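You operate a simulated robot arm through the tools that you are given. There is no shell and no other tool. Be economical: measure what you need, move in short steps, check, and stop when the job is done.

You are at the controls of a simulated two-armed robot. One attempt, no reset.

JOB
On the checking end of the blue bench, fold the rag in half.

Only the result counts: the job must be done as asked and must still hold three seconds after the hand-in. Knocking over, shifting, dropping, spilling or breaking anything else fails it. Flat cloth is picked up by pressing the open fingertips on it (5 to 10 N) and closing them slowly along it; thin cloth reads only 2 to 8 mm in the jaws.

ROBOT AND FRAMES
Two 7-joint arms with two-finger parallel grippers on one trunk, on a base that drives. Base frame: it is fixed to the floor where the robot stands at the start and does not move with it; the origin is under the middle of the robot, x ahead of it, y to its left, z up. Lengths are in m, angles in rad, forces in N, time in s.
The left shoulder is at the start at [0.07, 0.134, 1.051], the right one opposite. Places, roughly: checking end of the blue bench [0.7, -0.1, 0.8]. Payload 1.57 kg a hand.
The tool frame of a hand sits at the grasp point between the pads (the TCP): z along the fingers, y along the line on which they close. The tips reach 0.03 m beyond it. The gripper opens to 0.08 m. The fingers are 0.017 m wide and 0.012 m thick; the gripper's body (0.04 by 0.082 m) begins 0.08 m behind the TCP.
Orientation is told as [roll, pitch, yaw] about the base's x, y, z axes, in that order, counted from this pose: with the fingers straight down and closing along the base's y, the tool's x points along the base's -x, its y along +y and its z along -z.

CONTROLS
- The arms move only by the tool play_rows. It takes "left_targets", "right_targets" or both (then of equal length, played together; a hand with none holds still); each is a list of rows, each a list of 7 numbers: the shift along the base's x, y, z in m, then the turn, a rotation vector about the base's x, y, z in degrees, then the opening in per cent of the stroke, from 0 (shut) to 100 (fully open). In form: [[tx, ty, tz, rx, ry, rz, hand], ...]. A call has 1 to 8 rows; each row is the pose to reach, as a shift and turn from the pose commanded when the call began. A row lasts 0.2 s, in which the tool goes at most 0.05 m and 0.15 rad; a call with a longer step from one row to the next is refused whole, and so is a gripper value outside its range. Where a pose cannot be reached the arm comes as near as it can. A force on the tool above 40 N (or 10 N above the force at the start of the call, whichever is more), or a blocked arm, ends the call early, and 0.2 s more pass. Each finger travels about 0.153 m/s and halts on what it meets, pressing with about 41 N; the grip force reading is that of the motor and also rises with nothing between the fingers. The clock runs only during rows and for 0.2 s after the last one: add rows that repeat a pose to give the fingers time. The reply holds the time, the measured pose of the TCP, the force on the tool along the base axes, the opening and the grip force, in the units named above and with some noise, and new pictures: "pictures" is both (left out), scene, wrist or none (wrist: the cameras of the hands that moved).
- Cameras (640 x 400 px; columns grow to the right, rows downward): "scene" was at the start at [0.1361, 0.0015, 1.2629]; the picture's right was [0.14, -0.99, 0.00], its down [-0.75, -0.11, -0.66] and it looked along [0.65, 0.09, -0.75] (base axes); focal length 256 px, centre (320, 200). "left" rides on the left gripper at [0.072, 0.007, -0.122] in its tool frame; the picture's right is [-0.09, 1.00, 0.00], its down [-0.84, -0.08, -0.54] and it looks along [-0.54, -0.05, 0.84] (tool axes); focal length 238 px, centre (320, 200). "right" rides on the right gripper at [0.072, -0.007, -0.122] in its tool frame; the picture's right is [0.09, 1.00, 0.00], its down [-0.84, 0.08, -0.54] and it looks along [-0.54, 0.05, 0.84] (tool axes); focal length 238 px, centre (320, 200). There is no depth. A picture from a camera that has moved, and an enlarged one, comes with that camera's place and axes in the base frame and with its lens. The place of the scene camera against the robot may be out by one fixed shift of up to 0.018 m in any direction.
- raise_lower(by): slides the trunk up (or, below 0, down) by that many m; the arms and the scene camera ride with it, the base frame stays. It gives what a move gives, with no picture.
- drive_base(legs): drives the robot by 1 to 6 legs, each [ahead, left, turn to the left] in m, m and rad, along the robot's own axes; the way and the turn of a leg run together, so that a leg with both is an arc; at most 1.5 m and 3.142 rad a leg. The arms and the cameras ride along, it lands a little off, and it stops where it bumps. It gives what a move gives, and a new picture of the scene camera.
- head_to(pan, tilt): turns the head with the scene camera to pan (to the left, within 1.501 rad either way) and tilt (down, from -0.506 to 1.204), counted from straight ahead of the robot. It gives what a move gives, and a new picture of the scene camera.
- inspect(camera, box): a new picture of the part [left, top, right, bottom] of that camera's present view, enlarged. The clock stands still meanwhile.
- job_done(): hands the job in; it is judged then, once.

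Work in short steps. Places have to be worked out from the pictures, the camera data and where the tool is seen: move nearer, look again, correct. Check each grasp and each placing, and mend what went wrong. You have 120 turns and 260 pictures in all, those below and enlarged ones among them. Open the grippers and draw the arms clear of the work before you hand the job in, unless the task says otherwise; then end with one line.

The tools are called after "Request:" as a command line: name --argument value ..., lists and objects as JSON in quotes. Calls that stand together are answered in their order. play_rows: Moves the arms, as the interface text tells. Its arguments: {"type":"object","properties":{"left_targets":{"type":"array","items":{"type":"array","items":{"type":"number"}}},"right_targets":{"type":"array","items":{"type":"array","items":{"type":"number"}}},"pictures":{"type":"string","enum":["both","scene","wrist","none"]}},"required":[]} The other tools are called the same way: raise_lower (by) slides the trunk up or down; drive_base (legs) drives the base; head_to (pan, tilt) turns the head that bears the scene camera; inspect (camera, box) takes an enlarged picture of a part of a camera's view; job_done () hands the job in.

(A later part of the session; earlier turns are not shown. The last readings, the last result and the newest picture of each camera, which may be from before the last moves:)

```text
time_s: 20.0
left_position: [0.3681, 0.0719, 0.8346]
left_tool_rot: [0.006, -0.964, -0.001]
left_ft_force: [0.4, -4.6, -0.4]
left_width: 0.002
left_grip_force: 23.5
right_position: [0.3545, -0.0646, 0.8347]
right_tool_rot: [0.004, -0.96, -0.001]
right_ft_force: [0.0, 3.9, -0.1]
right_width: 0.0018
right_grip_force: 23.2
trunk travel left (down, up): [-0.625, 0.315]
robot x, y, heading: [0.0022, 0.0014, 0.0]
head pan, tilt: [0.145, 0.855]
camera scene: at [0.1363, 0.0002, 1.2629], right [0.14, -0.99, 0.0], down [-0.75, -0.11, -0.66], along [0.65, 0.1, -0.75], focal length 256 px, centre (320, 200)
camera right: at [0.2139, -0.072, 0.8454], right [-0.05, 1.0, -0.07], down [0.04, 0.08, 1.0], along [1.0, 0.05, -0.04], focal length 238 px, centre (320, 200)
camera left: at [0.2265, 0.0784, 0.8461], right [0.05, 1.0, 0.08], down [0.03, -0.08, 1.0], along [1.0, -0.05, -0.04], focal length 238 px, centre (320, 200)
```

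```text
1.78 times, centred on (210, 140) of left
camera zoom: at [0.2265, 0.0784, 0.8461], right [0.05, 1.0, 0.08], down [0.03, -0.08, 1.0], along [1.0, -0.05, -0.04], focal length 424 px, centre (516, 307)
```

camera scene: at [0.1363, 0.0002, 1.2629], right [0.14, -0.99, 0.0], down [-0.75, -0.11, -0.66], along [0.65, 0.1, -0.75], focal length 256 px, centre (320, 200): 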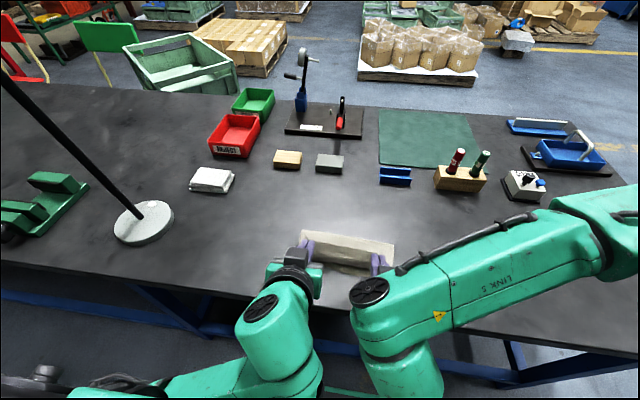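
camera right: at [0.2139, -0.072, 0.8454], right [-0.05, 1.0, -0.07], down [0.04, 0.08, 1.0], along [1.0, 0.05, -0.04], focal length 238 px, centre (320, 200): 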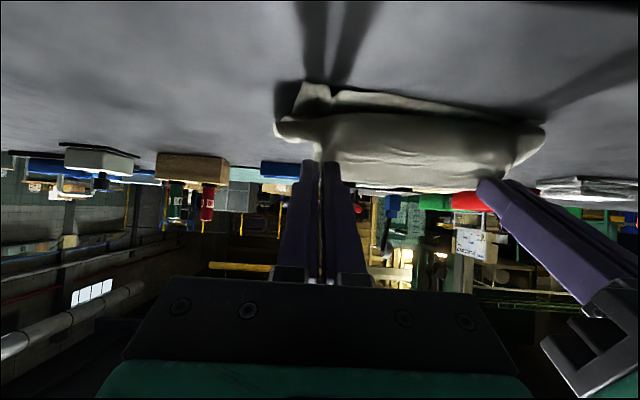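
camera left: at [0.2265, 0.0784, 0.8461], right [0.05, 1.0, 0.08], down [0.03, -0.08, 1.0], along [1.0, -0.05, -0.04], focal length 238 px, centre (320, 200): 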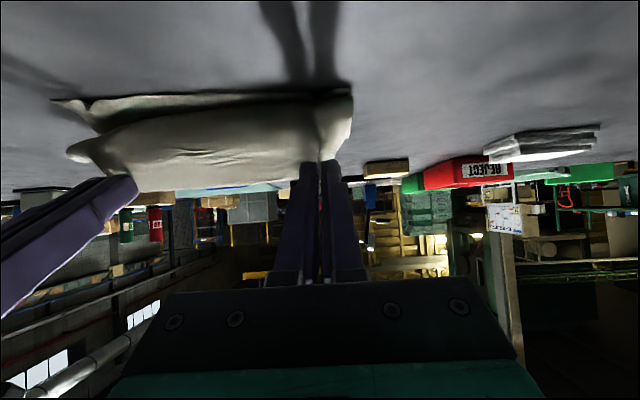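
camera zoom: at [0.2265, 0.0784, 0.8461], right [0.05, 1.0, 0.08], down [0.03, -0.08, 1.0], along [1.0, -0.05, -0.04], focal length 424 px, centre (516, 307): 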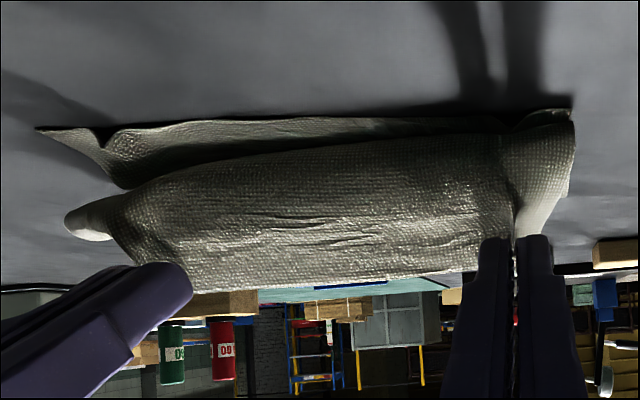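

The edge now faces up, as intended. Only a modest loop remains on the robot's side. I'll tilt about 17° more and draw slightly toward the robot, checking that the arms can do it.

Request:
play_rows --left_targets '[[-0.006, 0, -0.006, 0, -6, 0, 0], [-0.011, 0, -0.014, 0, -12, 0, 0], [-0.016, 0, -0.022, 0, -17, 0, 0], [-0.016, 0, -0.022, 0, -17, 0, 0]]' --right_targets '[[-0.006, 0, -0.006, 0, -6, 0, 0], [-0.011, 0, -0.014, 0, -12, 0, 0], [-0.016, 0, -0.022, 0, -17, 0, 0], [-0.016, 0, -0.022, 0, -17, 0, 0]]'

```text
time_s: 21.0
left_position: [0.3495, 0.0689, 0.8135]
left_tool_rot: [0.004, -1.256, -0.007]
left_ft_force: [0.8, -7.8, 1.5]
left_width: 0.0015
left_grip_force: 23.5
right_position: [0.3474, -0.0672, 0.8164]
right_tool_rot: [0.018, -1.279, -0.045]
right_ft_force: [0.1, 8.1, -0.9]
right_width: 0.0018
right_grip_force: 23.7
trunk travel left (down, up): [-0.625, 0.315]
robot x, y, heading: [-0.0015, -0.0002, 0.003]
head pan, tilt: [0.145, 0.855]
camera scene: at [0.1365, 0.0, 1.2628], right [0.14, -0.99, 0.0], down [-0.75, -0.11, -0.66], along [0.65, 0.1, -0.76], focal length 256 px, centre (320, 200)
camera right: at [0.2102, -0.0711, 0.7825], right [0.0, 1.0, -0.08], down [-0.27, 0.08, 0.96], along [0.96, 0.02, 0.27], focal length 238 px, centre (320, 200)
camera left: at [0.2112, 0.077, 0.7837], right [0.03, 1.0, 0.09], down [-0.26, -0.08, 0.96], along [0.97, -0.05, 0.25], focal length 238 px, centre (320, 200)
```

scene: 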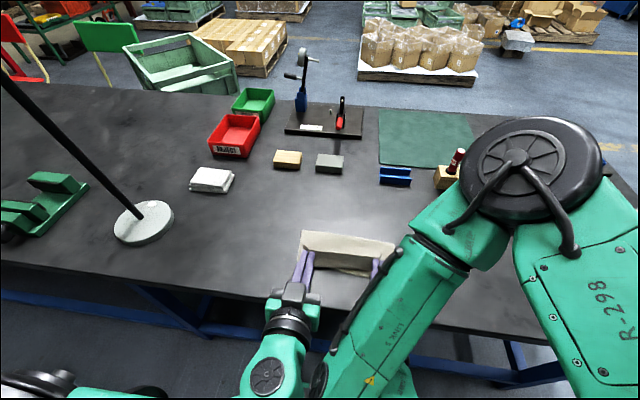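
right: 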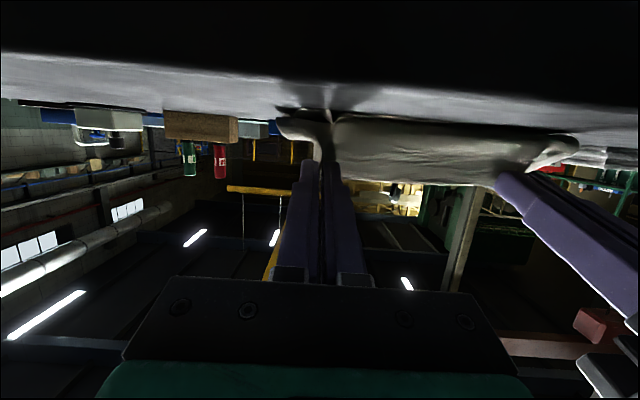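
left: 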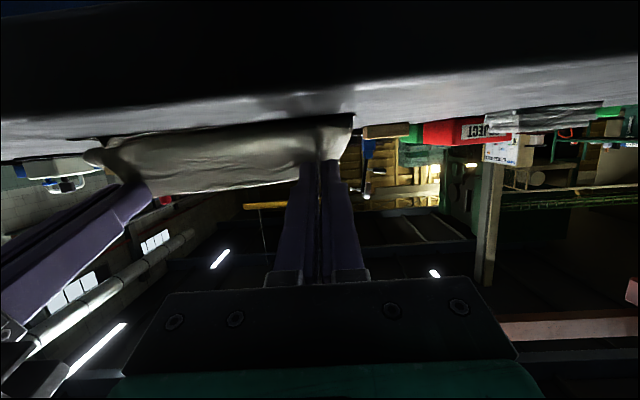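

The right arm is near its limit but the pose is right. I'll lower both hands toward the surface in steps.

Request:
play_rows --left_targets '[[0.001, 0, -0.006, 0, 0, 0, 0], [0.002, 0, -0.012, 0, 0, 0, 0], [0.002, 0, -0.018, 0, 0, 0, 0], [0.002, 0, -0.018, 0, 0, 0, 0]]' --right_targets '[[0.003, 0, -0.006, 0, 2, 0, 0], [0.006, 0, -0.012, 0, 4, 0, 0], [0.006, 0, -0.018, 0, 4, 0, 0], [0.006, 0, -0.018, 0, 4, 0, 0]]' --pictures "scene"

Request:
inspect --camera "scene" --box '[270, 210, 420, 300]'

```text
time_s: 22.0
left_position: [0.3504, 0.071, 0.7949]
left_tool_rot: [0.002, -1.255, -0.003]
left_ft_force: [-0.3, -0.5, 0.7]
left_width: 0.0016
left_grip_force: 23.1
right_position: [0.3444, -0.0629, 0.7955]
right_tool_rot: [-0.001, -1.185, 0.002]
right_ft_force: [0.3, 1.6, 0.2]
right_width: 0.0019
right_grip_force: 23.3
trunk travel left (down, up): [-0.625, 0.315]
robot x, y, heading: [-0.0015, -0.0006, 0.001]
head pan, tilt: [0.145, 0.855]
camera scene: at [0.136, 0.0014, 1.2629], right [0.14, -0.99, 0.0], down [-0.75, -0.11, -0.66], along [0.65, 0.09, -0.75], focal length 256 px, centre (320, 200)
```

scene: 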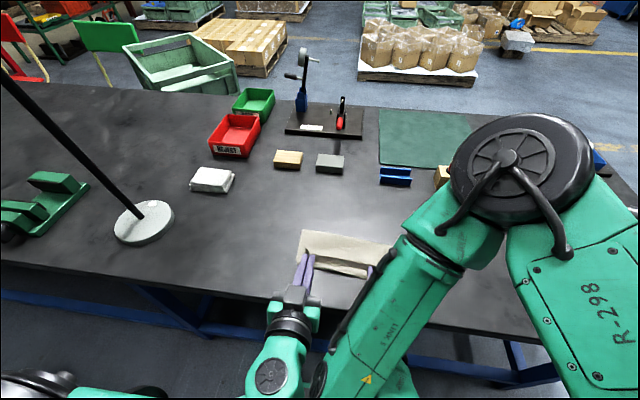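

```text
4.27 times, centred on (345, 255) of scene
camera zoom: at [0.136, 0.0014, 1.2629], right [0.14, -0.99, 0.0], down [-0.75, -0.11, -0.66], along [0.65, 0.09, -0.75], focal length 1092 px, centre (213, -35)
```

zoom: 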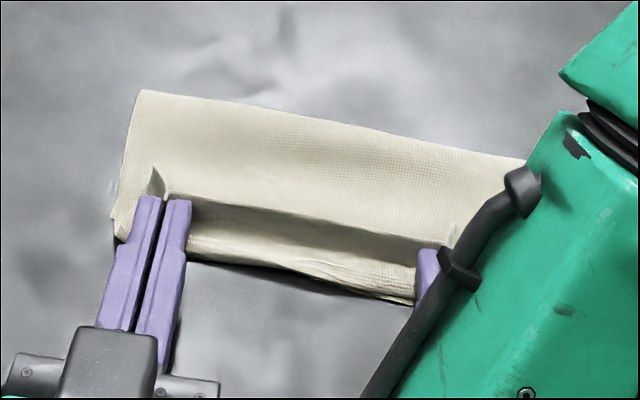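

The edge stands upright, but a loop of about 3 cm of slack pulls the fold line to x≈0.445 instead of ≈0.47. I'll lift back up to above the fold line at this tilt, so the cloth hangs straight with no loop, then come down keeping it taut.

Request:
play_rows --left_targets '[[0.02, 0, 0.03, 0, 0, 0, 0], [0.05, 0, 0.06, 0, 0, 0, 0], [0.075, 0, 0.075, 0, 0, 0, 0], [0.091, 0, 0.082, 0, 0, 0, 0], [0.091, 0, 0.082, 0, 0, 0, 0]]' --right_targets '[[0.02, 0, 0.03, 0, -2, 0, 0], [0.05, 0, 0.06, 0, -4, 0, 0], [0.073, 0, 0.076, 0, -4, 0, 0], [0.088, 0, 0.084, 0, -4, 0, 0], [0.088, 0, 0.084, 0, -4, 0, 0]]'

Request:
inspect --camera "scene" --box '[270, 190, 420, 290]'

```text
time_s: 23.2
left_position: [0.4423, 0.0713, 0.8766]
left_tool_rot: [0.0, -1.255, -0.002]
left_ft_force: [-0.4, -3.5, 0.5]
left_width: 0.0018
left_grip_force: 23.6
right_position: [0.4317, -0.0636, 0.88]
right_tool_rot: [0.0, -1.257, -0.001]
right_ft_force: [0.5, 4.4, -0.5]
right_width: 0.0017
right_grip_force: 22.9
trunk travel left (down, up): [-0.625, 0.315]
robot x, y, heading: [-0.0007, -0.0018, 0.001]
head pan, tilt: [0.145, 0.855]
camera scene: at [0.1358, 0.0018, 1.2629], right [0.14, -0.99, 0.0], down [-0.75, -0.11, -0.66], along [0.65, 0.09, -0.75], focal length 256 px, centre (320, 200)
camera right: at [0.2929, -0.0704, 0.8486], right [-0.03, 1.0, -0.09], down [-0.26, 0.08, 0.96], along [0.97, 0.05, 0.25], focal length 238 px, centre (320, 200)
camera left: at [0.3052, 0.0793, 0.8468], right [0.03, 1.0, 0.09], down [-0.26, -0.08, 0.96], along [0.97, -0.05, 0.25], focal length 238 px, centre (320, 200)
```

scene: 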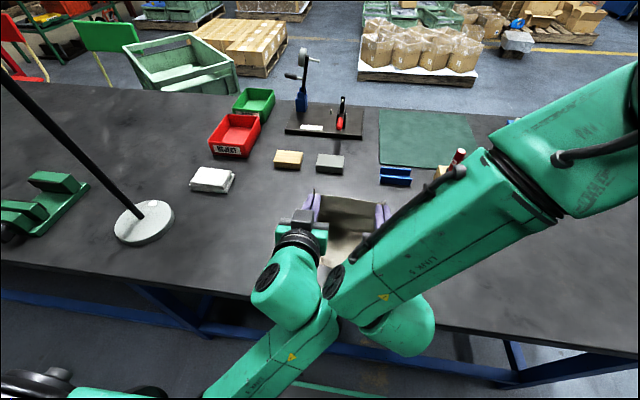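
right: 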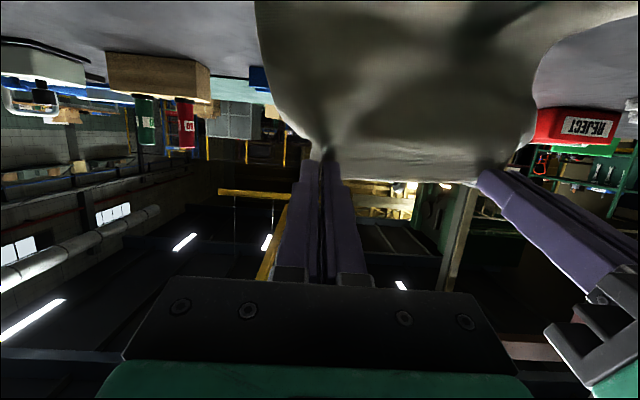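
left: 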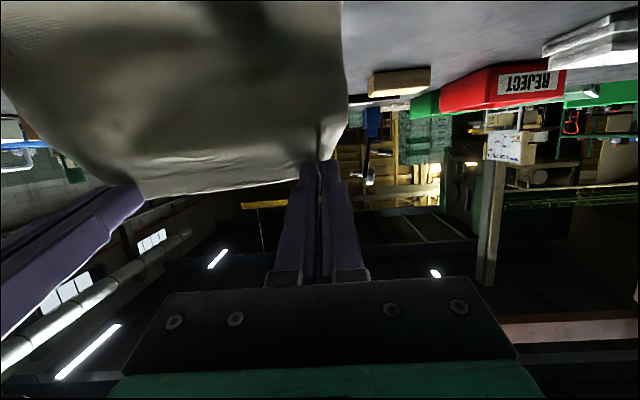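

```text
4.00 times, centred on (345, 240) of scene
camera zoom: at [0.1358, 0.0018, 1.2629], right [0.14, -0.99, 0.0], down [-0.75, -0.11, -0.66], along [0.65, 0.09, -0.75], focal length 1024 px, centre (220, 40)
```

zoom: 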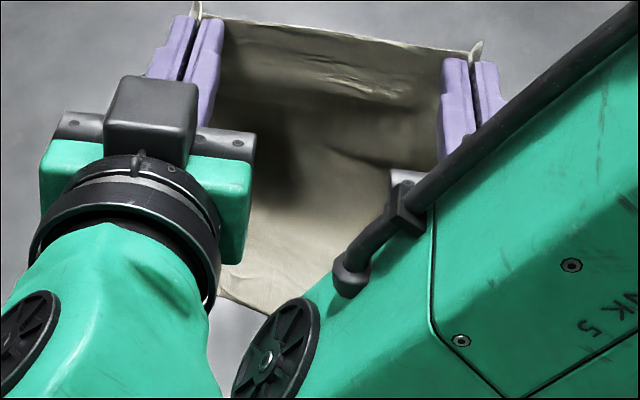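

The cloth hangs straight from the pinch now. I'll come down toward the near edge on a taut arc.

Request:
play_rows --left_targets '[[-0.024, 0, -0.003, 0, 0, 0, 0], [-0.046, 0, -0.013, 0, 0, 0, 0], [-0.073, 0, -0.034, 0, 0, 0, 0], [-0.09, 0, -0.061, 0, 0, 0, 0], [-0.096, 0, -0.084, 0, 0, 0, 0], [-0.096, 0, -0.084, 0, 0, 0, 0]]' --right_targets '[[-0.024, 0, -0.003, 0, 0, 0, 0], [-0.046, 0, -0.013, 0, 1, 0, 0], [-0.071, 0, -0.034, 0, 3, 0, 0], [-0.088, 0, -0.062, 0, 5, 0, 0], [-0.093, 0, -0.086, 0, 5, 0, 0], [-0.093, 0, -0.086, 0, 5, 0, 0]]' --pictures "scene"

Request:
inspect --camera "scene" --box '[270, 210, 420, 300]'

```text
time_s: 24.6
left_position: [0.346, 0.0743, 0.7922]
left_tool_rot: [0.002, -1.255, -0.002]
left_ft_force: [0.7, -3.3, 0.3]
left_width: 0.0017
left_grip_force: 23.3
right_position: [0.3384, -0.0616, 0.7932]
right_tool_rot: [-0.001, -1.167, 0.002]
right_ft_force: [0.5, 3.0, 0.5]
right_width: 0.0016
right_grip_force: 23.1
trunk travel left (down, up): [-0.625, 0.315]
robot x, y, heading: [0.0044, -0.0006, -0.002]
head pan, tilt: [0.145, 0.855]
camera scene: at [0.1358, 0.0013, 1.2629], right [0.14, -0.99, 0.0], down [-0.75, -0.11, -0.66], along [0.65, 0.09, -0.75], focal length 256 px, centre (320, 200)
```

scene: 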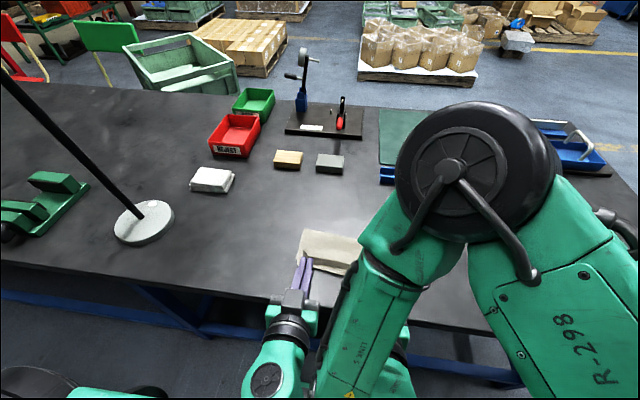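

```text
4.27 times, centred on (345, 255) of scene
camera zoom: at [0.1358, 0.0013, 1.2629], right [0.14, -0.99, 0.0], down [-0.75, -0.11, -0.66], along [0.65, 0.09, -0.75], focal length 1092 px, centre (213, -35)
```

zoom: 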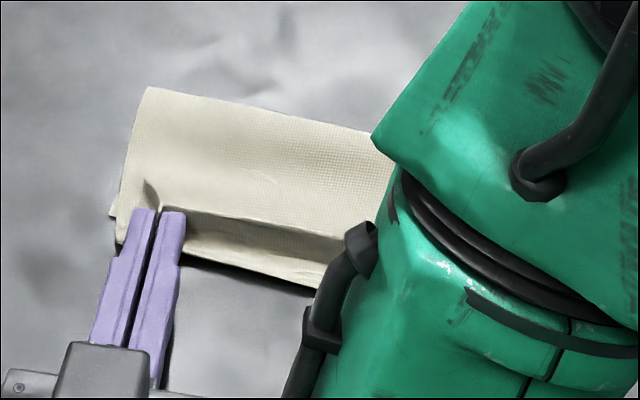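

The slack loop still takes about 3 cm and pulls the fold line back to ≈0.45, while the near bottom edge sits at about 0.38. I'll go up again and land about 3–4 cm shorter, so the fold line stays put and the hem can unroll to the edge after release.

Request:
play_rows --left_targets '[[0.01, 0, 0.025, 0, 0, 0, 0], [0.035, 0, 0.055, 0, 0, 0, 0], [0.065, 0, 0.078, 0, 0, 0, 0], [0.09, 0, 0.087, 0, 0, 0, 0], [0.105, 0, 0.092, 0, 0, 0, 0], [0.105, 0, 0.092, 0, 0, 0, 0]]' --right_targets '[[0.01, 0, 0.025, 0, 0, 0, 0], [0.035, 0, 0.055, 0, -2, 0, 0], [0.064, 0, 0.079, 0, -4, 0, 0], [0.088, 0, 0.089, 0, -5, 0, 0], [0.102, 0, 0.094, 0, -5, 0, 0], [0.102, 0, 0.094, 0, -5, 0, 0]]' --pictures "none"

Request:
inspect --camera "scene" --box '[260, 180, 420, 290]'

```text
time_s: 26.0
left_position: [0.4519, 0.0723, 0.8845]
left_tool_rot: [-0.002, -1.255, -0.001]
left_ft_force: [-1.1, -4.1, 0.2]
left_width: 0.0014
left_grip_force: 23.6
right_position: [0.4391, -0.0631, 0.8879]
right_tool_rot: [-0.002, -1.258, 0.001]
right_ft_force: [0.3, 4.2, -0.4]
right_width: 0.002
right_grip_force: 23.5
trunk travel left (down, up): [-0.625, 0.315]
robot x, y, heading: [0.0012, 0.0008, -0.002]
head pan, tilt: [0.145, 0.855]
```

```text
3.64 times, centred on (340, 235) of scene
camera zoom: at [0.1356, 0.0018, 1.2629], right [0.14, -0.99, 0.0], down [-0.75, -0.11, -0.66], along [0.65, 0.09, -0.75], focal length 930 px, centre (247, 73)
```

zoom: 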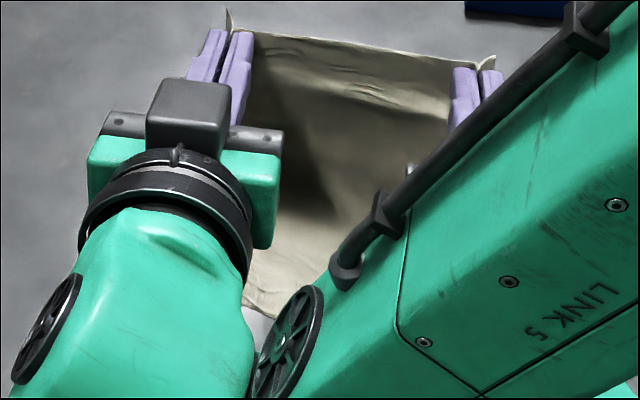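

The bottom edge is at x≈0.377, so the fold line should be near 0.485. I'll land the pinch at about x≈0.418.

Request:
play_rows --left_targets '[[0.008, 0, -0.004, 0, 0, 0, 0], [-0.01, 0, -0.012, 0, 0, 0, 0], [-0.03, 0, -0.03, 0, 0, 0, 0], [-0.046, 0, -0.053, 0, 0, 0, 0], [-0.056, 0, -0.076, 0, 0, 0, 0], [-0.06, 0, -0.088, 0, 0, 0, 0], [-0.06, 0, -0.088, 0, 0, 0, 0]]' --right_targets '[[0.008, 0, -0.004, 0, 0, 0, 0], [-0.01, 0, -0.012, 0, 0, 0, 0], [-0.03, 0, -0.03, 0, 0, 0, 0], [-0.046, 0, -0.054, 0, 0, 0, 0], [-0.056, 0, -0.078, 0, 0, 0, 0], [-0.06, 0, -0.091, 0, 0, 0, 0], [-0.06, 0, -0.091, 0, 0, 0, 0]]'

Request:
inspect --camera "scene" --box '[270, 200, 420, 290]'

```text
time_s: 27.6
left_position: [0.3919, 0.0707, 0.7964]
left_tool_rot: [0.001, -1.256, -0.003]
left_ft_force: [-0.1, -0.8, -0.6]
left_width: 0.0019
left_grip_force: 23.0
right_position: [0.3806, -0.0624, 0.7955]
right_tool_rot: [-0.003, -1.257, 0.006]
right_ft_force: [-0.3, 0.2, -0.1]
right_width: 0.0019
right_grip_force: 23.5
trunk travel left (down, up): [-0.625, 0.315]
robot x, y, heading: [-0.0022, 0.0016, 0.005]
head pan, tilt: [0.145, 0.855]
camera scene: at [0.1357, 0.0016, 1.2629], right [0.14, -0.99, 0.0], down [-0.75, -0.11, -0.66], along [0.65, 0.09, -0.75], focal length 256 px, centre (320, 200)
camera right: at [0.2425, -0.0695, 0.7642], right [-0.03, 1.0, -0.09], down [-0.26, 0.08, 0.96], along [0.97, 0.05, 0.25], focal length 238 px, centre (320, 200)
camera left: at [0.2536, 0.078, 0.7668], right [0.03, 1.0, 0.09], down [-0.26, -0.08, 0.96], along [0.97, -0.05, 0.25], focal length 238 px, centre (320, 200)
```

scene: 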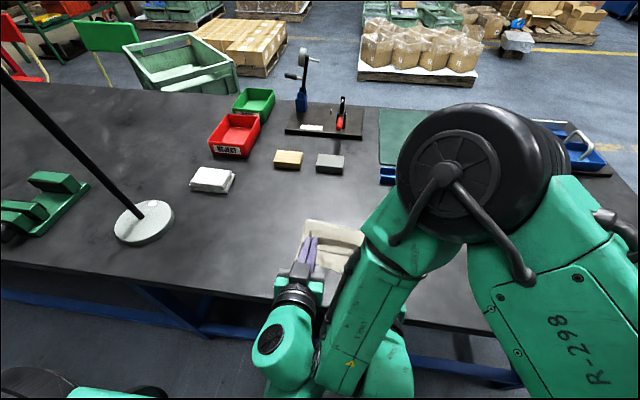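
right: 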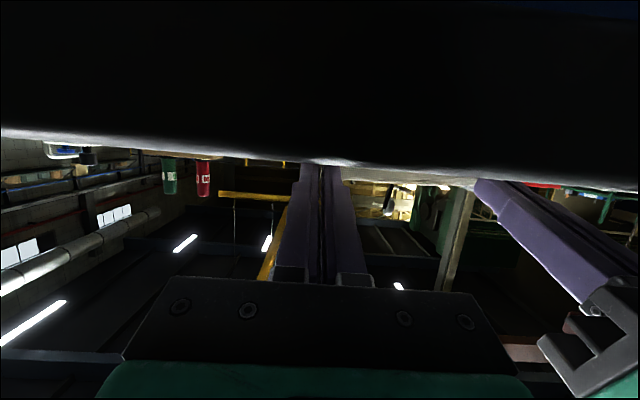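
left: 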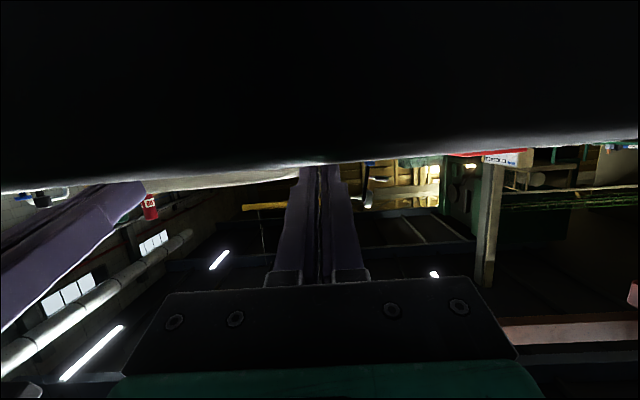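

```text
4.27 times, centred on (345, 245) of scene
camera zoom: at [0.1357, 0.0016, 1.2629], right [0.14, -0.99, 0.0], down [-0.75, -0.11, -0.66], along [0.65, 0.09, -0.75], focal length 1092 px, centre (213, 8)
```

zoom: 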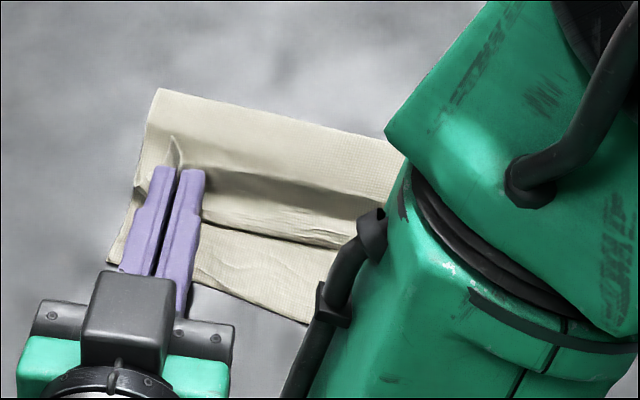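

The fold line is now at x≈0.473 and the bottom edge at ≈0.366. The loop's near side sits at ≈0.396 with a 3 cm hem, so unrolling the hem should land it right on the edge. I'll release gently and back out along the fingers.

Request:
play_rows --left_targets '[[0, 0, 0, 0, 0, 0, 8], [0, 0, 0, 0, 0, 0, 18], [0, 0, 0, 0, 0, 0, 26], [-0.01, 0, 0.003, 0, 0, 0, 26], [-0.025, 0, 0.01, 0, 0, 0, 26], [-0.045, 0, 0.025, 0, 0, 0, 26], [-0.055, 0, 0.05, 0, 5, 0, 26], [-0.055, 0, 0.085, 0, 10, 0, 26]]' --right_targets '[[0, 0, 0, 0, 0, 0, 8], [0, 0, 0, 0, 0, 0, 18], [0, 0, 0, 0, 0, 0, 26], [-0.01, 0, 0.003, 0, 0, 0, 26], [-0.025, 0, 0.01, 0, 3, 0, 26], [-0.04, 0, 0.025, 0, 6, 0, 26], [-0.045, 0, 0.05, 0, 12, 0, 26], [-0.045, 0, 0.085, 0, 18, 0, 26]]'

Request:
inspect --camera "scene" --box '[270, 200, 420, 290]'

```text
time_s: 29.2
left_position: [0.3361, 0.0786, 0.792]
left_tool_rot: [0.245, -1.103, -0.251]
left_ft_force: [0.0, -1.5, 0.5]
left_width: 0.0205
left_grip_force: 0.1
left hand out of reach, approached as far as the arm can: row 8
right_position: [0.3465, -0.0573, 0.8482]
right_tool_rot: [0.017, -1.088, -0.021]
right_ft_force: [-0.1, -0.1, -0.4]
right_width: 0.021
right_grip_force: 0.1
trunk travel left (down, up): [-0.625, 0.315]
robot x, y, heading: [-0.0024, -0.0004, 0.0]
head pan, tilt: [0.145, 0.855]
stopped in row 8 (left hand): the force on the tool passed its limit (the readings are from after the stop); the commanded pose is now the measured one
camera scene: at [0.1346, 0.0057, 1.263], right [0.14, -0.99, 0.0], down [-0.75, -0.11, -0.66], along [0.65, 0.09, -0.75], focal length 256 px, centre (320, 200)
camera right: at [0.2048, -0.0636, 0.8408], right [-0.04, 1.0, -0.07], down [-0.09, 0.07, 0.99], along [1.0, 0.04, 0.09], focal length 238 px, centre (320, 200)
camera left: at [0.196, 0.0896, 0.7831], right [0.07, 0.98, 0.19], down [-0.12, -0.18, 0.98], along [0.99, -0.09, 0.11], focal length 238 px, centre (320, 200)
```

scene: 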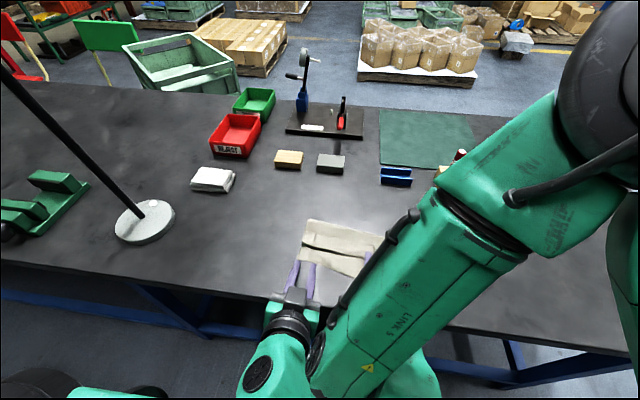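
right: 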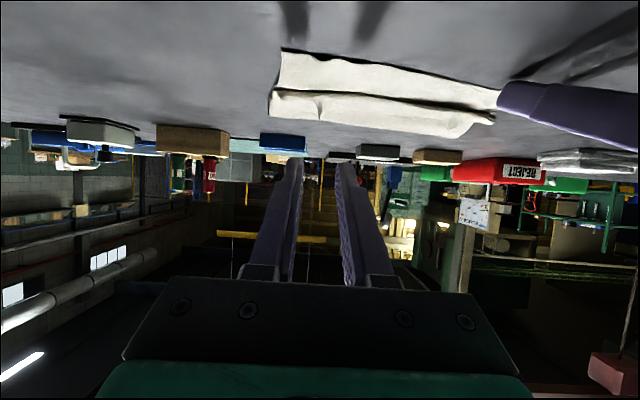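
left: 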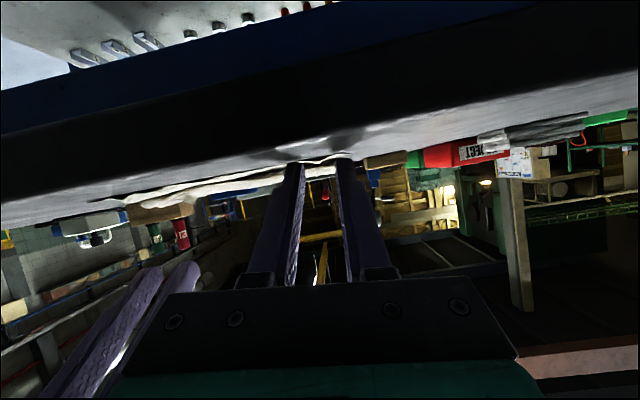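

```text
4.27 times, centred on (345, 245) of scene
camera zoom: at [0.1346, 0.0057, 1.263], right [0.14, -0.99, 0.0], down [-0.75, -0.11, -0.66], along [0.65, 0.09, -0.75], focal length 1092 px, centre (213, 8)
```

zoom: 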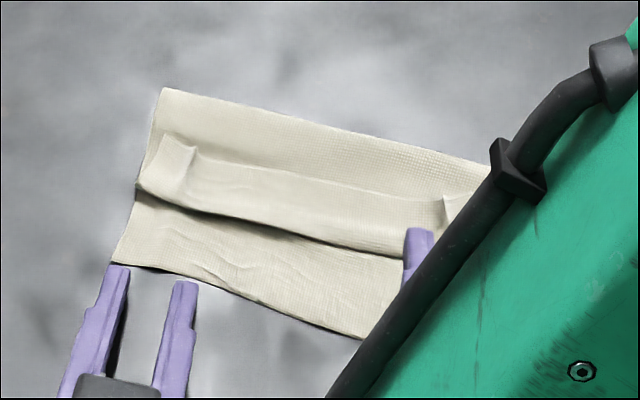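

The rag is folded with the fold line well placed, but a hem of about 3 cm is still turned back on top. The left arm stopped at its near limit, so I'll bring both hands up and back to vertical.

Request:
play_rows --left_targets '[[0.0, 0.005, 0.01, -3, 3, 0, 26], [0.0, 0.01, 0.025, -6, 9, 0, 26], [0.005, 0.015, 0.045, -6, 16, 0, 26], [0.01, 0.02, 0.07, -6, 24, 0, 26], [0.015, 0.025, 0.1, -6, 32, 0, 26], [0.02, 0.03, 0.13, -6, 40, 0, 26]]' --right_targets '[[0.0, -0.005, 0.015, 0, 4, 0, 26], [0.0, -0.01, 0.03, 0, 10, 0, 26], [0.005, -0.015, 0.045, 0, 18, 0, 26], [0.01, -0.02, 0.06, 0, 26, 0, 26], [0.015, -0.025, 0.08, 0, 34, 0, 26], [0.02, -0.03, 0.1, 0, 42, 0, 26]]'

```text
time_s: 29.7
left_position: [0.3393, 0.0799, 0.7931]
left_tool_rot: [0.144, -1.054, -0.183]
left_ft_force: [-1.0, 0.3, 3.4]
left_width: 0.0202
left_grip_force: 0.1
right_position: [0.3472, -0.0611, 0.8618]
right_tool_rot: [0.006, -1.007, -0.012]
right_ft_force: [0.4, 1.3, 0.6]
right_width: 0.0208
right_grip_force: 0.0
trunk travel left (down, up): [-0.625, 0.315]
robot x, y, heading: [-0.001, -0.0026, -0.004]
head pan, tilt: [0.145, 0.855]
stopped in row 2 (left hand): the force on the tool passed its limit (the readings are from after the stop); the commanded pose is now the measured one
camera scene: at [0.1374, 0.0084, 1.2627], right [0.14, -0.99, 0.01], down [-0.75, -0.11, -0.65], along [0.65, 0.09, -0.76], focal length 256 px, centre (320, 200)
camera right: at [0.2062, -0.0679, 0.865], right [-0.04, 1.0, -0.07], down [-0.01, 0.07, 1.0], along [1.0, 0.04, 0.01], focal length 238 px, centre (320, 200)
camera left: at [0.1984, 0.0954, 0.7916], right [0.1, 0.98, 0.15], down [-0.07, -0.14, 0.99], along [0.99, -0.11, 0.06], focal length 238 px, centre (320, 200)
```

scene: 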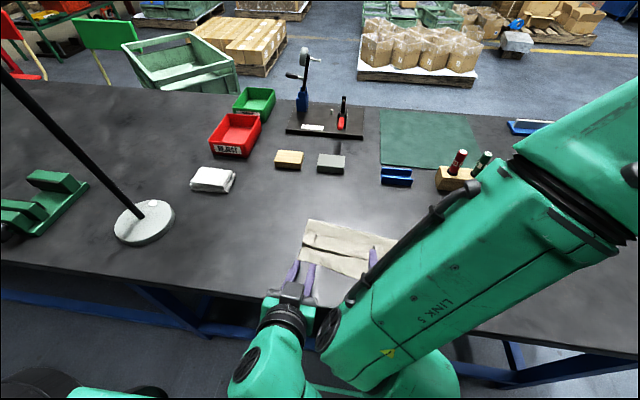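
right: 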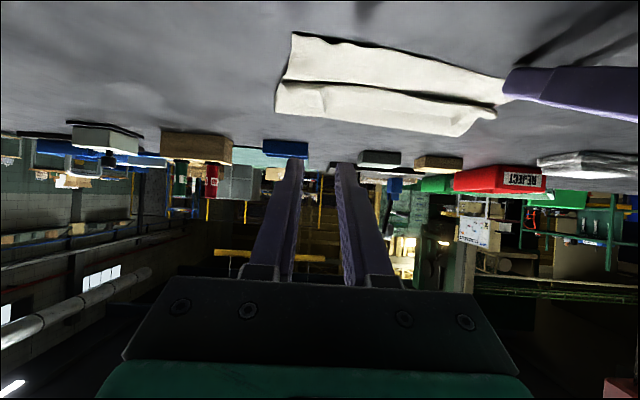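
left: 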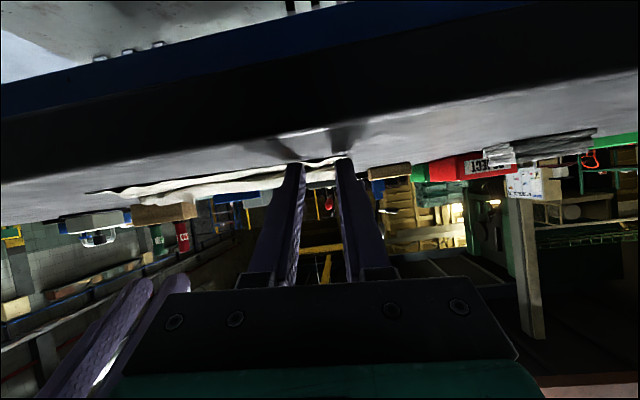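

The right arm's forearm sits close against the left wrist, so the arms are probably pressing on each other. I'll move only the right hand out to the right and up.

Request:
play_rows --right_targets '[[0.01, -0.02, 0.005, 0, 0, 0, 26], [0.025, -0.045, 0.012, 0, 4, 0, 26], [0.04, -0.07, 0.025, 0, 10, 0, 26], [0.045, -0.09, 0.045, 0, 18, 0, 26], [0.05, -0.11, 0.065, 0, 26, 0, 26], [0.05, -0.125, 0.085, 0, 34, 0, 26], [0.05, -0.135, 0.1, 0, 42, 0, 26], [0.05, -0.135, 0.1, 0, 50, 0, 26]]' --pictures "scene"

```text
time_s: 31.5
left_position: [0.3387, 0.0797, 0.7939]
left_tool_rot: [0.136, -1.055, -0.175]
left_ft_force: [0.1, 2.3, 13.6]
left_width: 0.0187
left_grip_force: 0.0
right_position: [0.3965, -0.1944, 0.9639]
right_tool_rot: [-0.008, -0.134, -0.012]
right_ft_force: [-0.5, 0.3, -0.3]
right_width: 0.021
right_grip_force: 0.1
right hand out of reach, approached as far as the arm can: row 1, 2, 3
trunk travel left (down, up): [-0.625, 0.315]
robot x, y, heading: [-0.0008, -0.0004, -0.003]
head pan, tilt: [0.145, 0.855]
camera scene: at [0.1366, 0.0097, 1.2629], right [0.14, -0.99, 0.01], down [-0.75, -0.11, -0.65], along [0.65, 0.09, -0.76], focal length 256 px, centre (320, 200)
```

scene: 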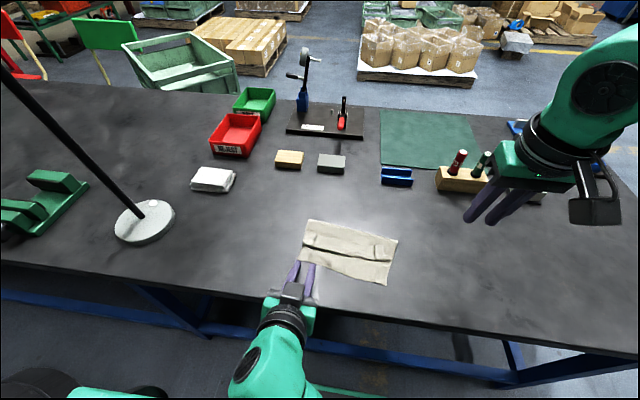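

The right hand is clear. Now I'll ease the left hand up and outward in small steps.

Request:
play_rows --left_targets '[[0.002, 0.004, 0.006, -2, 0, 2, 26], [0.004, 0.01, 0.014, -4, 0, 4, 26], [0.006, 0.016, 0.024, -6, 3, 6, 26], [0.008, 0.02, 0.036, -6, 6, 8, 26]]'

```text
time_s: 32.3
left_position: [0.3408, 0.0999, 0.7936]
left_tool_rot: [0.082, -0.999, -0.064]
left_ft_force: [-2.7, 0.8, 9.4]
left_width: 0.0203
left_grip_force: 0.0
right_position: [0.3991, -0.1918, 0.9641]
right_tool_rot: [-0.012, -0.134, -0.012]
right_ft_force: [0.2, 0.3, 0.1]
right_width: 0.021
right_grip_force: 0.1
trunk travel left (down, up): [-0.625, 0.315]
robot x, y, heading: [0.0043, -0.0036, 0.0]
head pan, tilt: [0.145, 0.855]
stopped in row 3 (left hand): the force on the tool passed its limit (the readings are from after the stop); the commanded pose is now the measured one
camera scene: at [0.139, 0.0153, 1.263], right [0.14, -0.99, 0.01], down [-0.75, -0.12, -0.65], along [0.65, 0.08, -0.76], focal length 256 px, centre (320, 200)
camera left: at [0.1996, 0.1056, 0.8003], right [0.04, 0.99, 0.12], down [-0.01, -0.12, 0.99], along [1.0, -0.04, 0.0], focal length 238 px, centre (320, 200)
```

scene: 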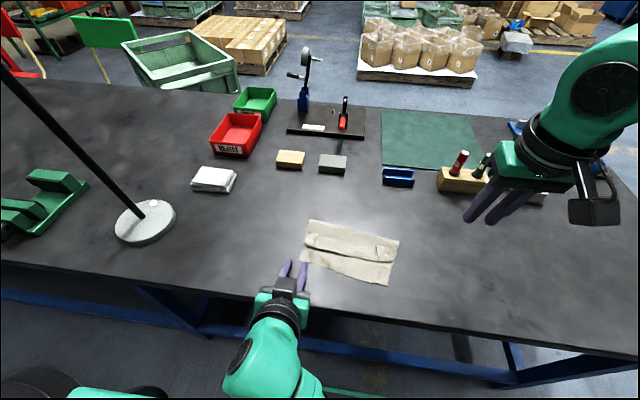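
left: 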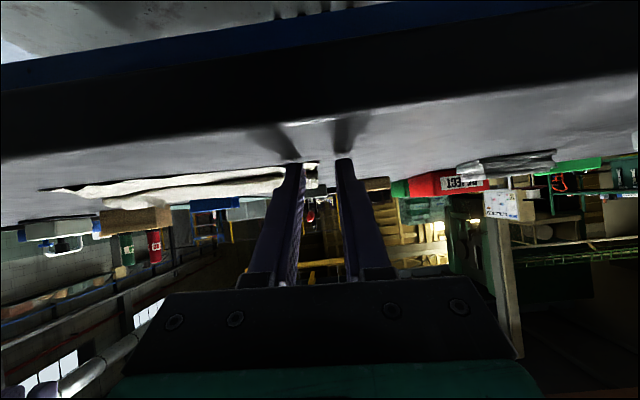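

Upward motion is being blocked by something. I'll tilt the head down and look at the left arm.

Request:
head_to --pan 0.35 --tilt 1.2

```text
time_s: 33.1
left_position: [0.3418, 0.1001, 0.7936]
left_tool_rot: [0.077, -1.0, -0.059]
left_ft_force: [-5.3, 0.2, 20.4]
left_width: 0.0199
left_grip_force: 0.0
right_position: [0.3991, -0.1889, 0.9637]
right_tool_rot: [-0.012, -0.135, -0.012]
right_ft_force: [0.2, -0.5, -0.1]
right_width: 0.0208
right_grip_force: 0.1
trunk travel left (down, up): [-0.625, 0.315]
robot x, y, heading: [0.0017, -0.0013, -0.004]
head pan, tilt: [0.351, 1.201]
camera scene: at [0.1142, 0.0239, 1.2395], right [0.34, -0.94, 0.01], down [-0.88, -0.32, -0.36], along [0.34, 0.11, -0.93], focal length 256 px, centre (320, 200)
```

scene: 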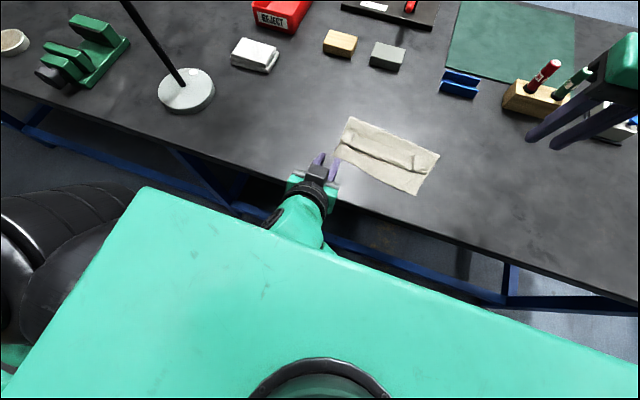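

The left forearm is folded under the robot's chest, so it can't rise here. I'll go sideways off the rag first, then forward, then up.

Request:
play_rows --left_targets '[[0.0, 0.02, 0.0, 0, 0, 0, 26], [0.005, 0.045, 0.0, -2, 0, 2, 26], [0.03, 0.06, 0.003, -4, 0, 4, 26], [0.06, 0.065, 0.008, -4, 0, 4, 26], [0.085, 0.065, 0.02, -4, 4, 4, 26], [0.1, 0.065, 0.04, -4, 10, 4, 26], [0.11, 0.065, 0.065, -4, 16, 4, 26]]'

```text
time_s: 33.4
left_position: [0.3419, 0.0991, 0.7927]
left_tool_rot: [0.087, -1.006, -0.074]
left_ft_force: [-3.9, -0.3, 7.1]
left_width: 0.0205
left_grip_force: 0.1
right_position: [0.4003, -0.1913, 0.9627]
right_tool_rot: [-0.01, -0.132, -0.013]
right_ft_force: [-0.1, 0.2, -0.8]
right_width: 0.0208
right_grip_force: 0.0
trunk travel left (down, up): [-0.625, 0.315]
robot x, y, heading: [0.0009, 0.0006, 0.001]
head pan, tilt: [0.351, 1.201]
stopped in row 1 (left hand): the force on the tool passed its limit (the readings are from after the stop); the commanded pose is now the measured one
camera scene: at [0.1147, 0.0209, 1.239], right [0.34, -0.94, 0.01], down [-0.88, -0.32, -0.36], along [0.34, 0.11, -0.93], focal length 256 px, centre (320, 200)
camera left: at [0.2003, 0.1059, 0.7996], right [0.05, 0.99, 0.12], down [-0.01, -0.12, 0.99], along [1.0, -0.05, 0.0], focal length 238 px, centre (320, 200)
```

scene: 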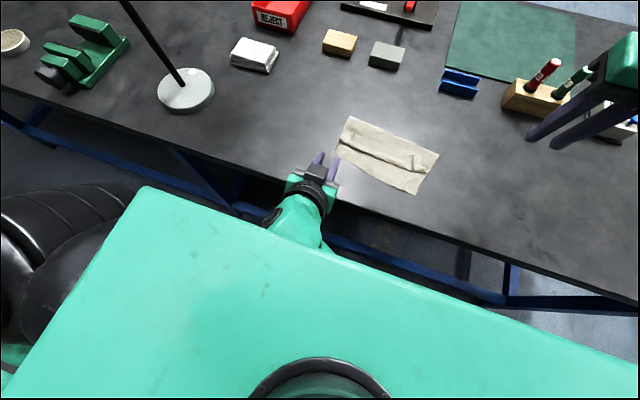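
left: 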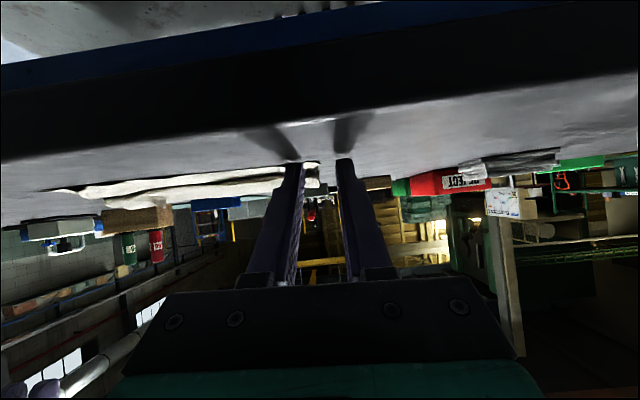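

The hand is wedged between the chest and the table. Raising the trunk lifts chest and arms together off the table, so I'll raise it 8 cm.

Request:
raise_lower --by 0.08

```text
time_s: 34.6
left_position: [0.3402, 0.0912, 0.8751]
left_tool_rot: [0.103, -1.003, -0.086]
left_ft_force: [-0.3, -0.1, -0.2]
left_width: 0.0211
left_grip_force: 0.0
right_position: [0.3964, -0.2017, 1.0415]
right_tool_rot: [0.002, -0.136, -0.013]
right_ft_force: [-0.5, 0.6, -0.1]
right_width: 0.0209
right_grip_force: 0.1
trunk travel left (down, up): [-0.705, 0.235]
robot x, y, heading: [-0.0018, -0.0024, -0.0]
head pan, tilt: [0.351, 1.201]
```

The hand rose freely and the forces are nil. Now I'll move the left hand forward and turn it back to vertical.

Request:
play_rows --left_targets '[[0.02, 0.005, 0.0, 0, 0, 0, 26], [0.045, 0.015, 0.0, -2, 0, 2, 26], [0.07, 0.03, 0.0, -4, 6, 4, 26], [0.085, 0.045, 0.005, -4, 14, 4, 26], [0.09, 0.06, 0.01, -4, 22, 4, 26], [0.09, 0.07, 0.02, -4, 30, 4, 26], [0.09, 0.08, 0.03, -4, 38, 4, 26], [0.09, 0.08, 0.03, -4, 46, 4, 26]]'

```text
time_s: 35.8
left_position: [0.4239, 0.1741, 0.8715]
left_tool_rot: [0.185, -0.645, -0.082]
left_ft_force: [0.4, 0.3, 0.4]
left_width: 0.0209
left_grip_force: 0.1
right_position: [0.3978, -0.2003, 1.0413]
right_tool_rot: [0.001, -0.137, -0.014]
right_ft_force: [-0.1, -1.0, 0.2]
right_width: 0.021
right_grip_force: 0.1
trunk travel left (down, up): [-0.705, 0.235]
robot x, y, heading: [0.0009, -0.0025, -0.004]
head pan, tilt: [0.351, 1.201]
stopped in row 5 (left hand): the arm was blocked; the commanded pose is now the measured one
camera scene: at [0.1128, 0.0095, 1.3195], right [0.34, -0.94, 0.0], down [-0.88, -0.32, -0.36], along [0.34, 0.12, -0.93], focal length 256 px, centre (320, 200)
camera left: at [0.293, 0.1697, 0.9262], right [0.04, 0.98, 0.2], down [0.34, -0.2, 0.92], along [0.94, 0.03, -0.34], focal length 238 px, centre (320, 200)
```

scene: 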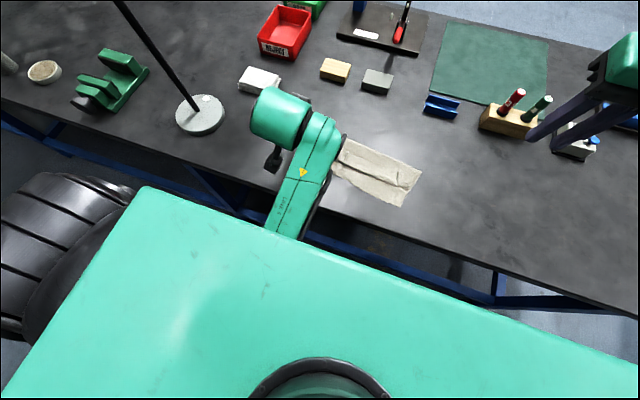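
left: 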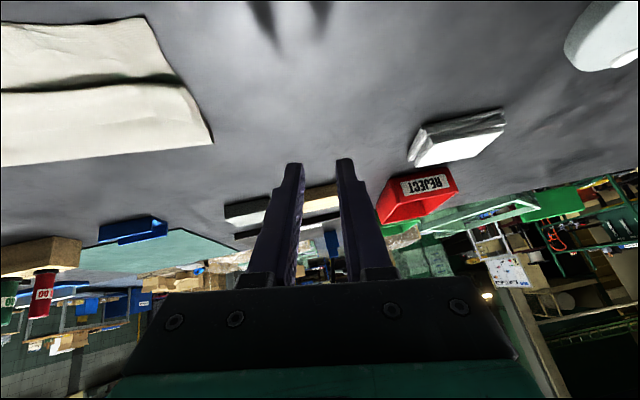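

The left forearm passes under the chest. I'll extend the arm forward and left at this height to free it before raising.

Request:
play_rows --left_targets '[[0.03, 0.01, 0, -2, 0, 0, 26], [0.06, 0.02, 0, -5, 3, 2, 26], [0.09, 0.03, 0.0, -8, 8, 4, 26], [0.11, 0.04, 0.005, -10, 14, 4, 26], [0.12, 0.05, 0.01, -10, 20, 4, 26], [0.12, 0.06, 0.02, -10, 26, 4, 26], [0.12, 0.06, 0.03, -10, 32, 4, 26]]'

```text
time_s: 37.4
left_position: [0.5438, 0.2326, 0.9035]
left_tool_rot: [-0.006, -0.084, 0.061]
left_ft_force: [0.3, -0.1, 0.3]
left_width: 0.0207
left_grip_force: 0.1
right_position: [0.3983, -0.2009, 1.0412]
right_tool_rot: [0.002, -0.136, -0.014]
right_ft_force: [0.4, -0.9, -0.1]
right_width: 0.0211
right_grip_force: 0.0
trunk travel left (down, up): [-0.705, 0.235]
robot x, y, heading: [-0.0001, 0.0017, 0.003]
head pan, tilt: [0.351, 1.201]
camera scene: at [0.1126, 0.0077, 1.3195], right [0.34, -0.94, 0.0], down [-0.88, -0.32, -0.36], along [0.34, 0.13, -0.93], focal length 256 px, centre (320, 200)
camera left: at [0.4622, 0.2352, 1.019], right [0.03, 1.0, 0.0], down [0.79, -0.03, 0.61], along [0.61, -0.02, -0.79], focal length 238 px, centre (320, 200)
```

scene: 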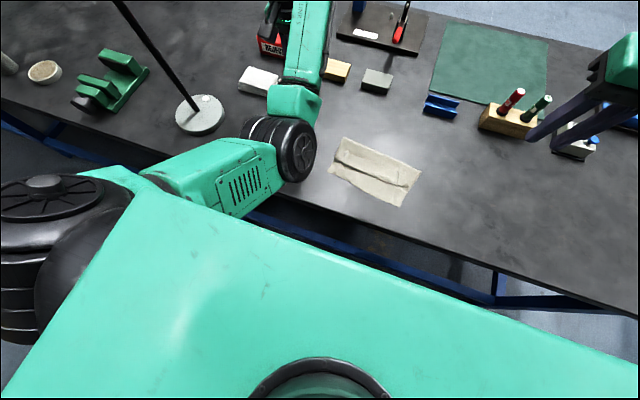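
left: 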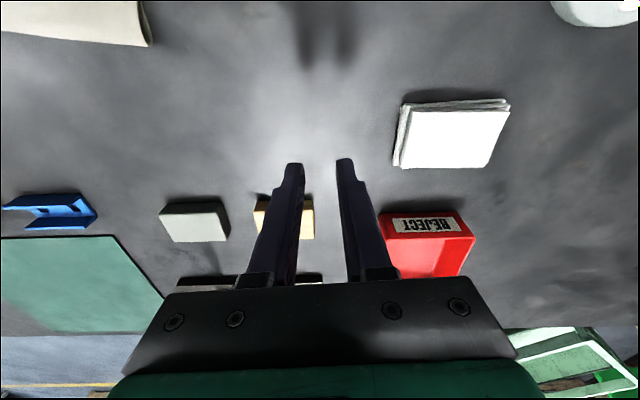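

The left arm is free and nothing got disturbed. I'll lift it a bit and inspect the rag.

Request:
play_rows --left_targets '[[-0.02, 0.01, 0.025, 0, 3, -2, 26], [-0.04, 0.02, 0.05, 0, 4, -3, 26], [-0.06, 0.03, 0.075, 0, 5, -3, 26]]' --pictures "none"

Request:
head_to --pan 0.1 --tilt 1.0

Request:
inspect --camera "scene" --box '[260, 150, 420, 250]'

```text
time_s: 38.1
left_position: [0.506, 0.2873, 0.9717]
left_tool_rot: [-0.003, 0.0, 0.008]
left_ft_force: [-0.2, 0.3, -0.3]
left_width: 0.0208
left_grip_force: 0.0
left hand out of reach, approached as far as the arm can: row 2, 3
right_position: [0.3964, -0.1993, 1.0418]
right_tool_rot: [-0.001, -0.137, -0.012]
right_ft_force: [-0.4, -0.4, 0.4]
right_width: 0.0207
right_grip_force: 0.0
trunk travel left (down, up): [-0.705, 0.235]
robot x, y, heading: [0.004, -0.0043, -0.003]
head pan, tilt: [0.351, 1.201]
```

```text
time_s: 38.9
left_position: [0.5073, 0.2857, 0.9719]
left_tool_rot: [-0.002, -0.001, 0.009]
left_ft_force: [-0.2, -0.2, 0.6]
left_width: 0.021
left_grip_force: 0.0
right_position: [0.3977, -0.2007, 1.0426]
right_tool_rot: [0.001, -0.136, -0.016]
right_ft_force: [-0.7, 0.8, -0.1]
right_width: 0.0206
right_grip_force: 0.0
trunk travel left (down, up): [-0.705, 0.235]
robot x, y, heading: [0.0002, -0.0016, 0.001]
head pan, tilt: [0.099, 1.0]
camera scene: at [0.1288, -0.0033, 1.3321], right [0.1, -0.99, 0.0], down [-0.84, -0.08, -0.54], along [0.54, 0.05, -0.84], focal length 256 px, centre (320, 200)
```

scene: 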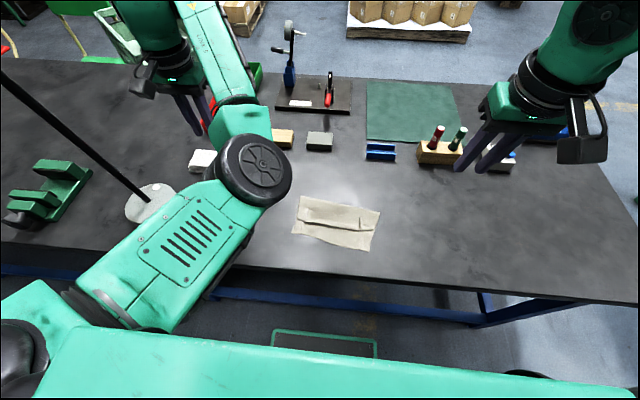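

```text
4.00 times, centred on (340, 200) of scene
camera zoom: at [0.1288, -0.0033, 1.3321], right [0.1, -0.99, 0.0], down [-0.84, -0.08, -0.54], along [0.54, 0.05, -0.84], focal length 1024 px, centre (240, 200)
```

zoom: 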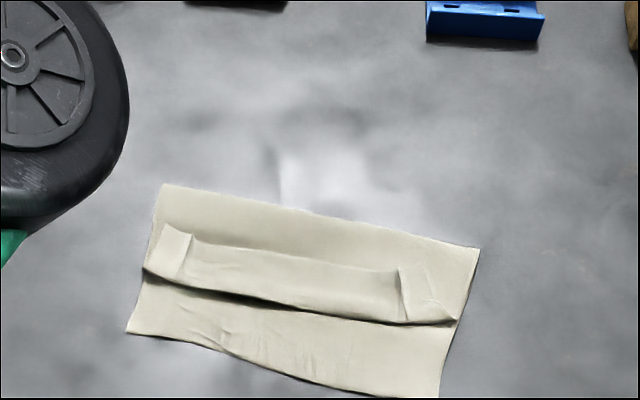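

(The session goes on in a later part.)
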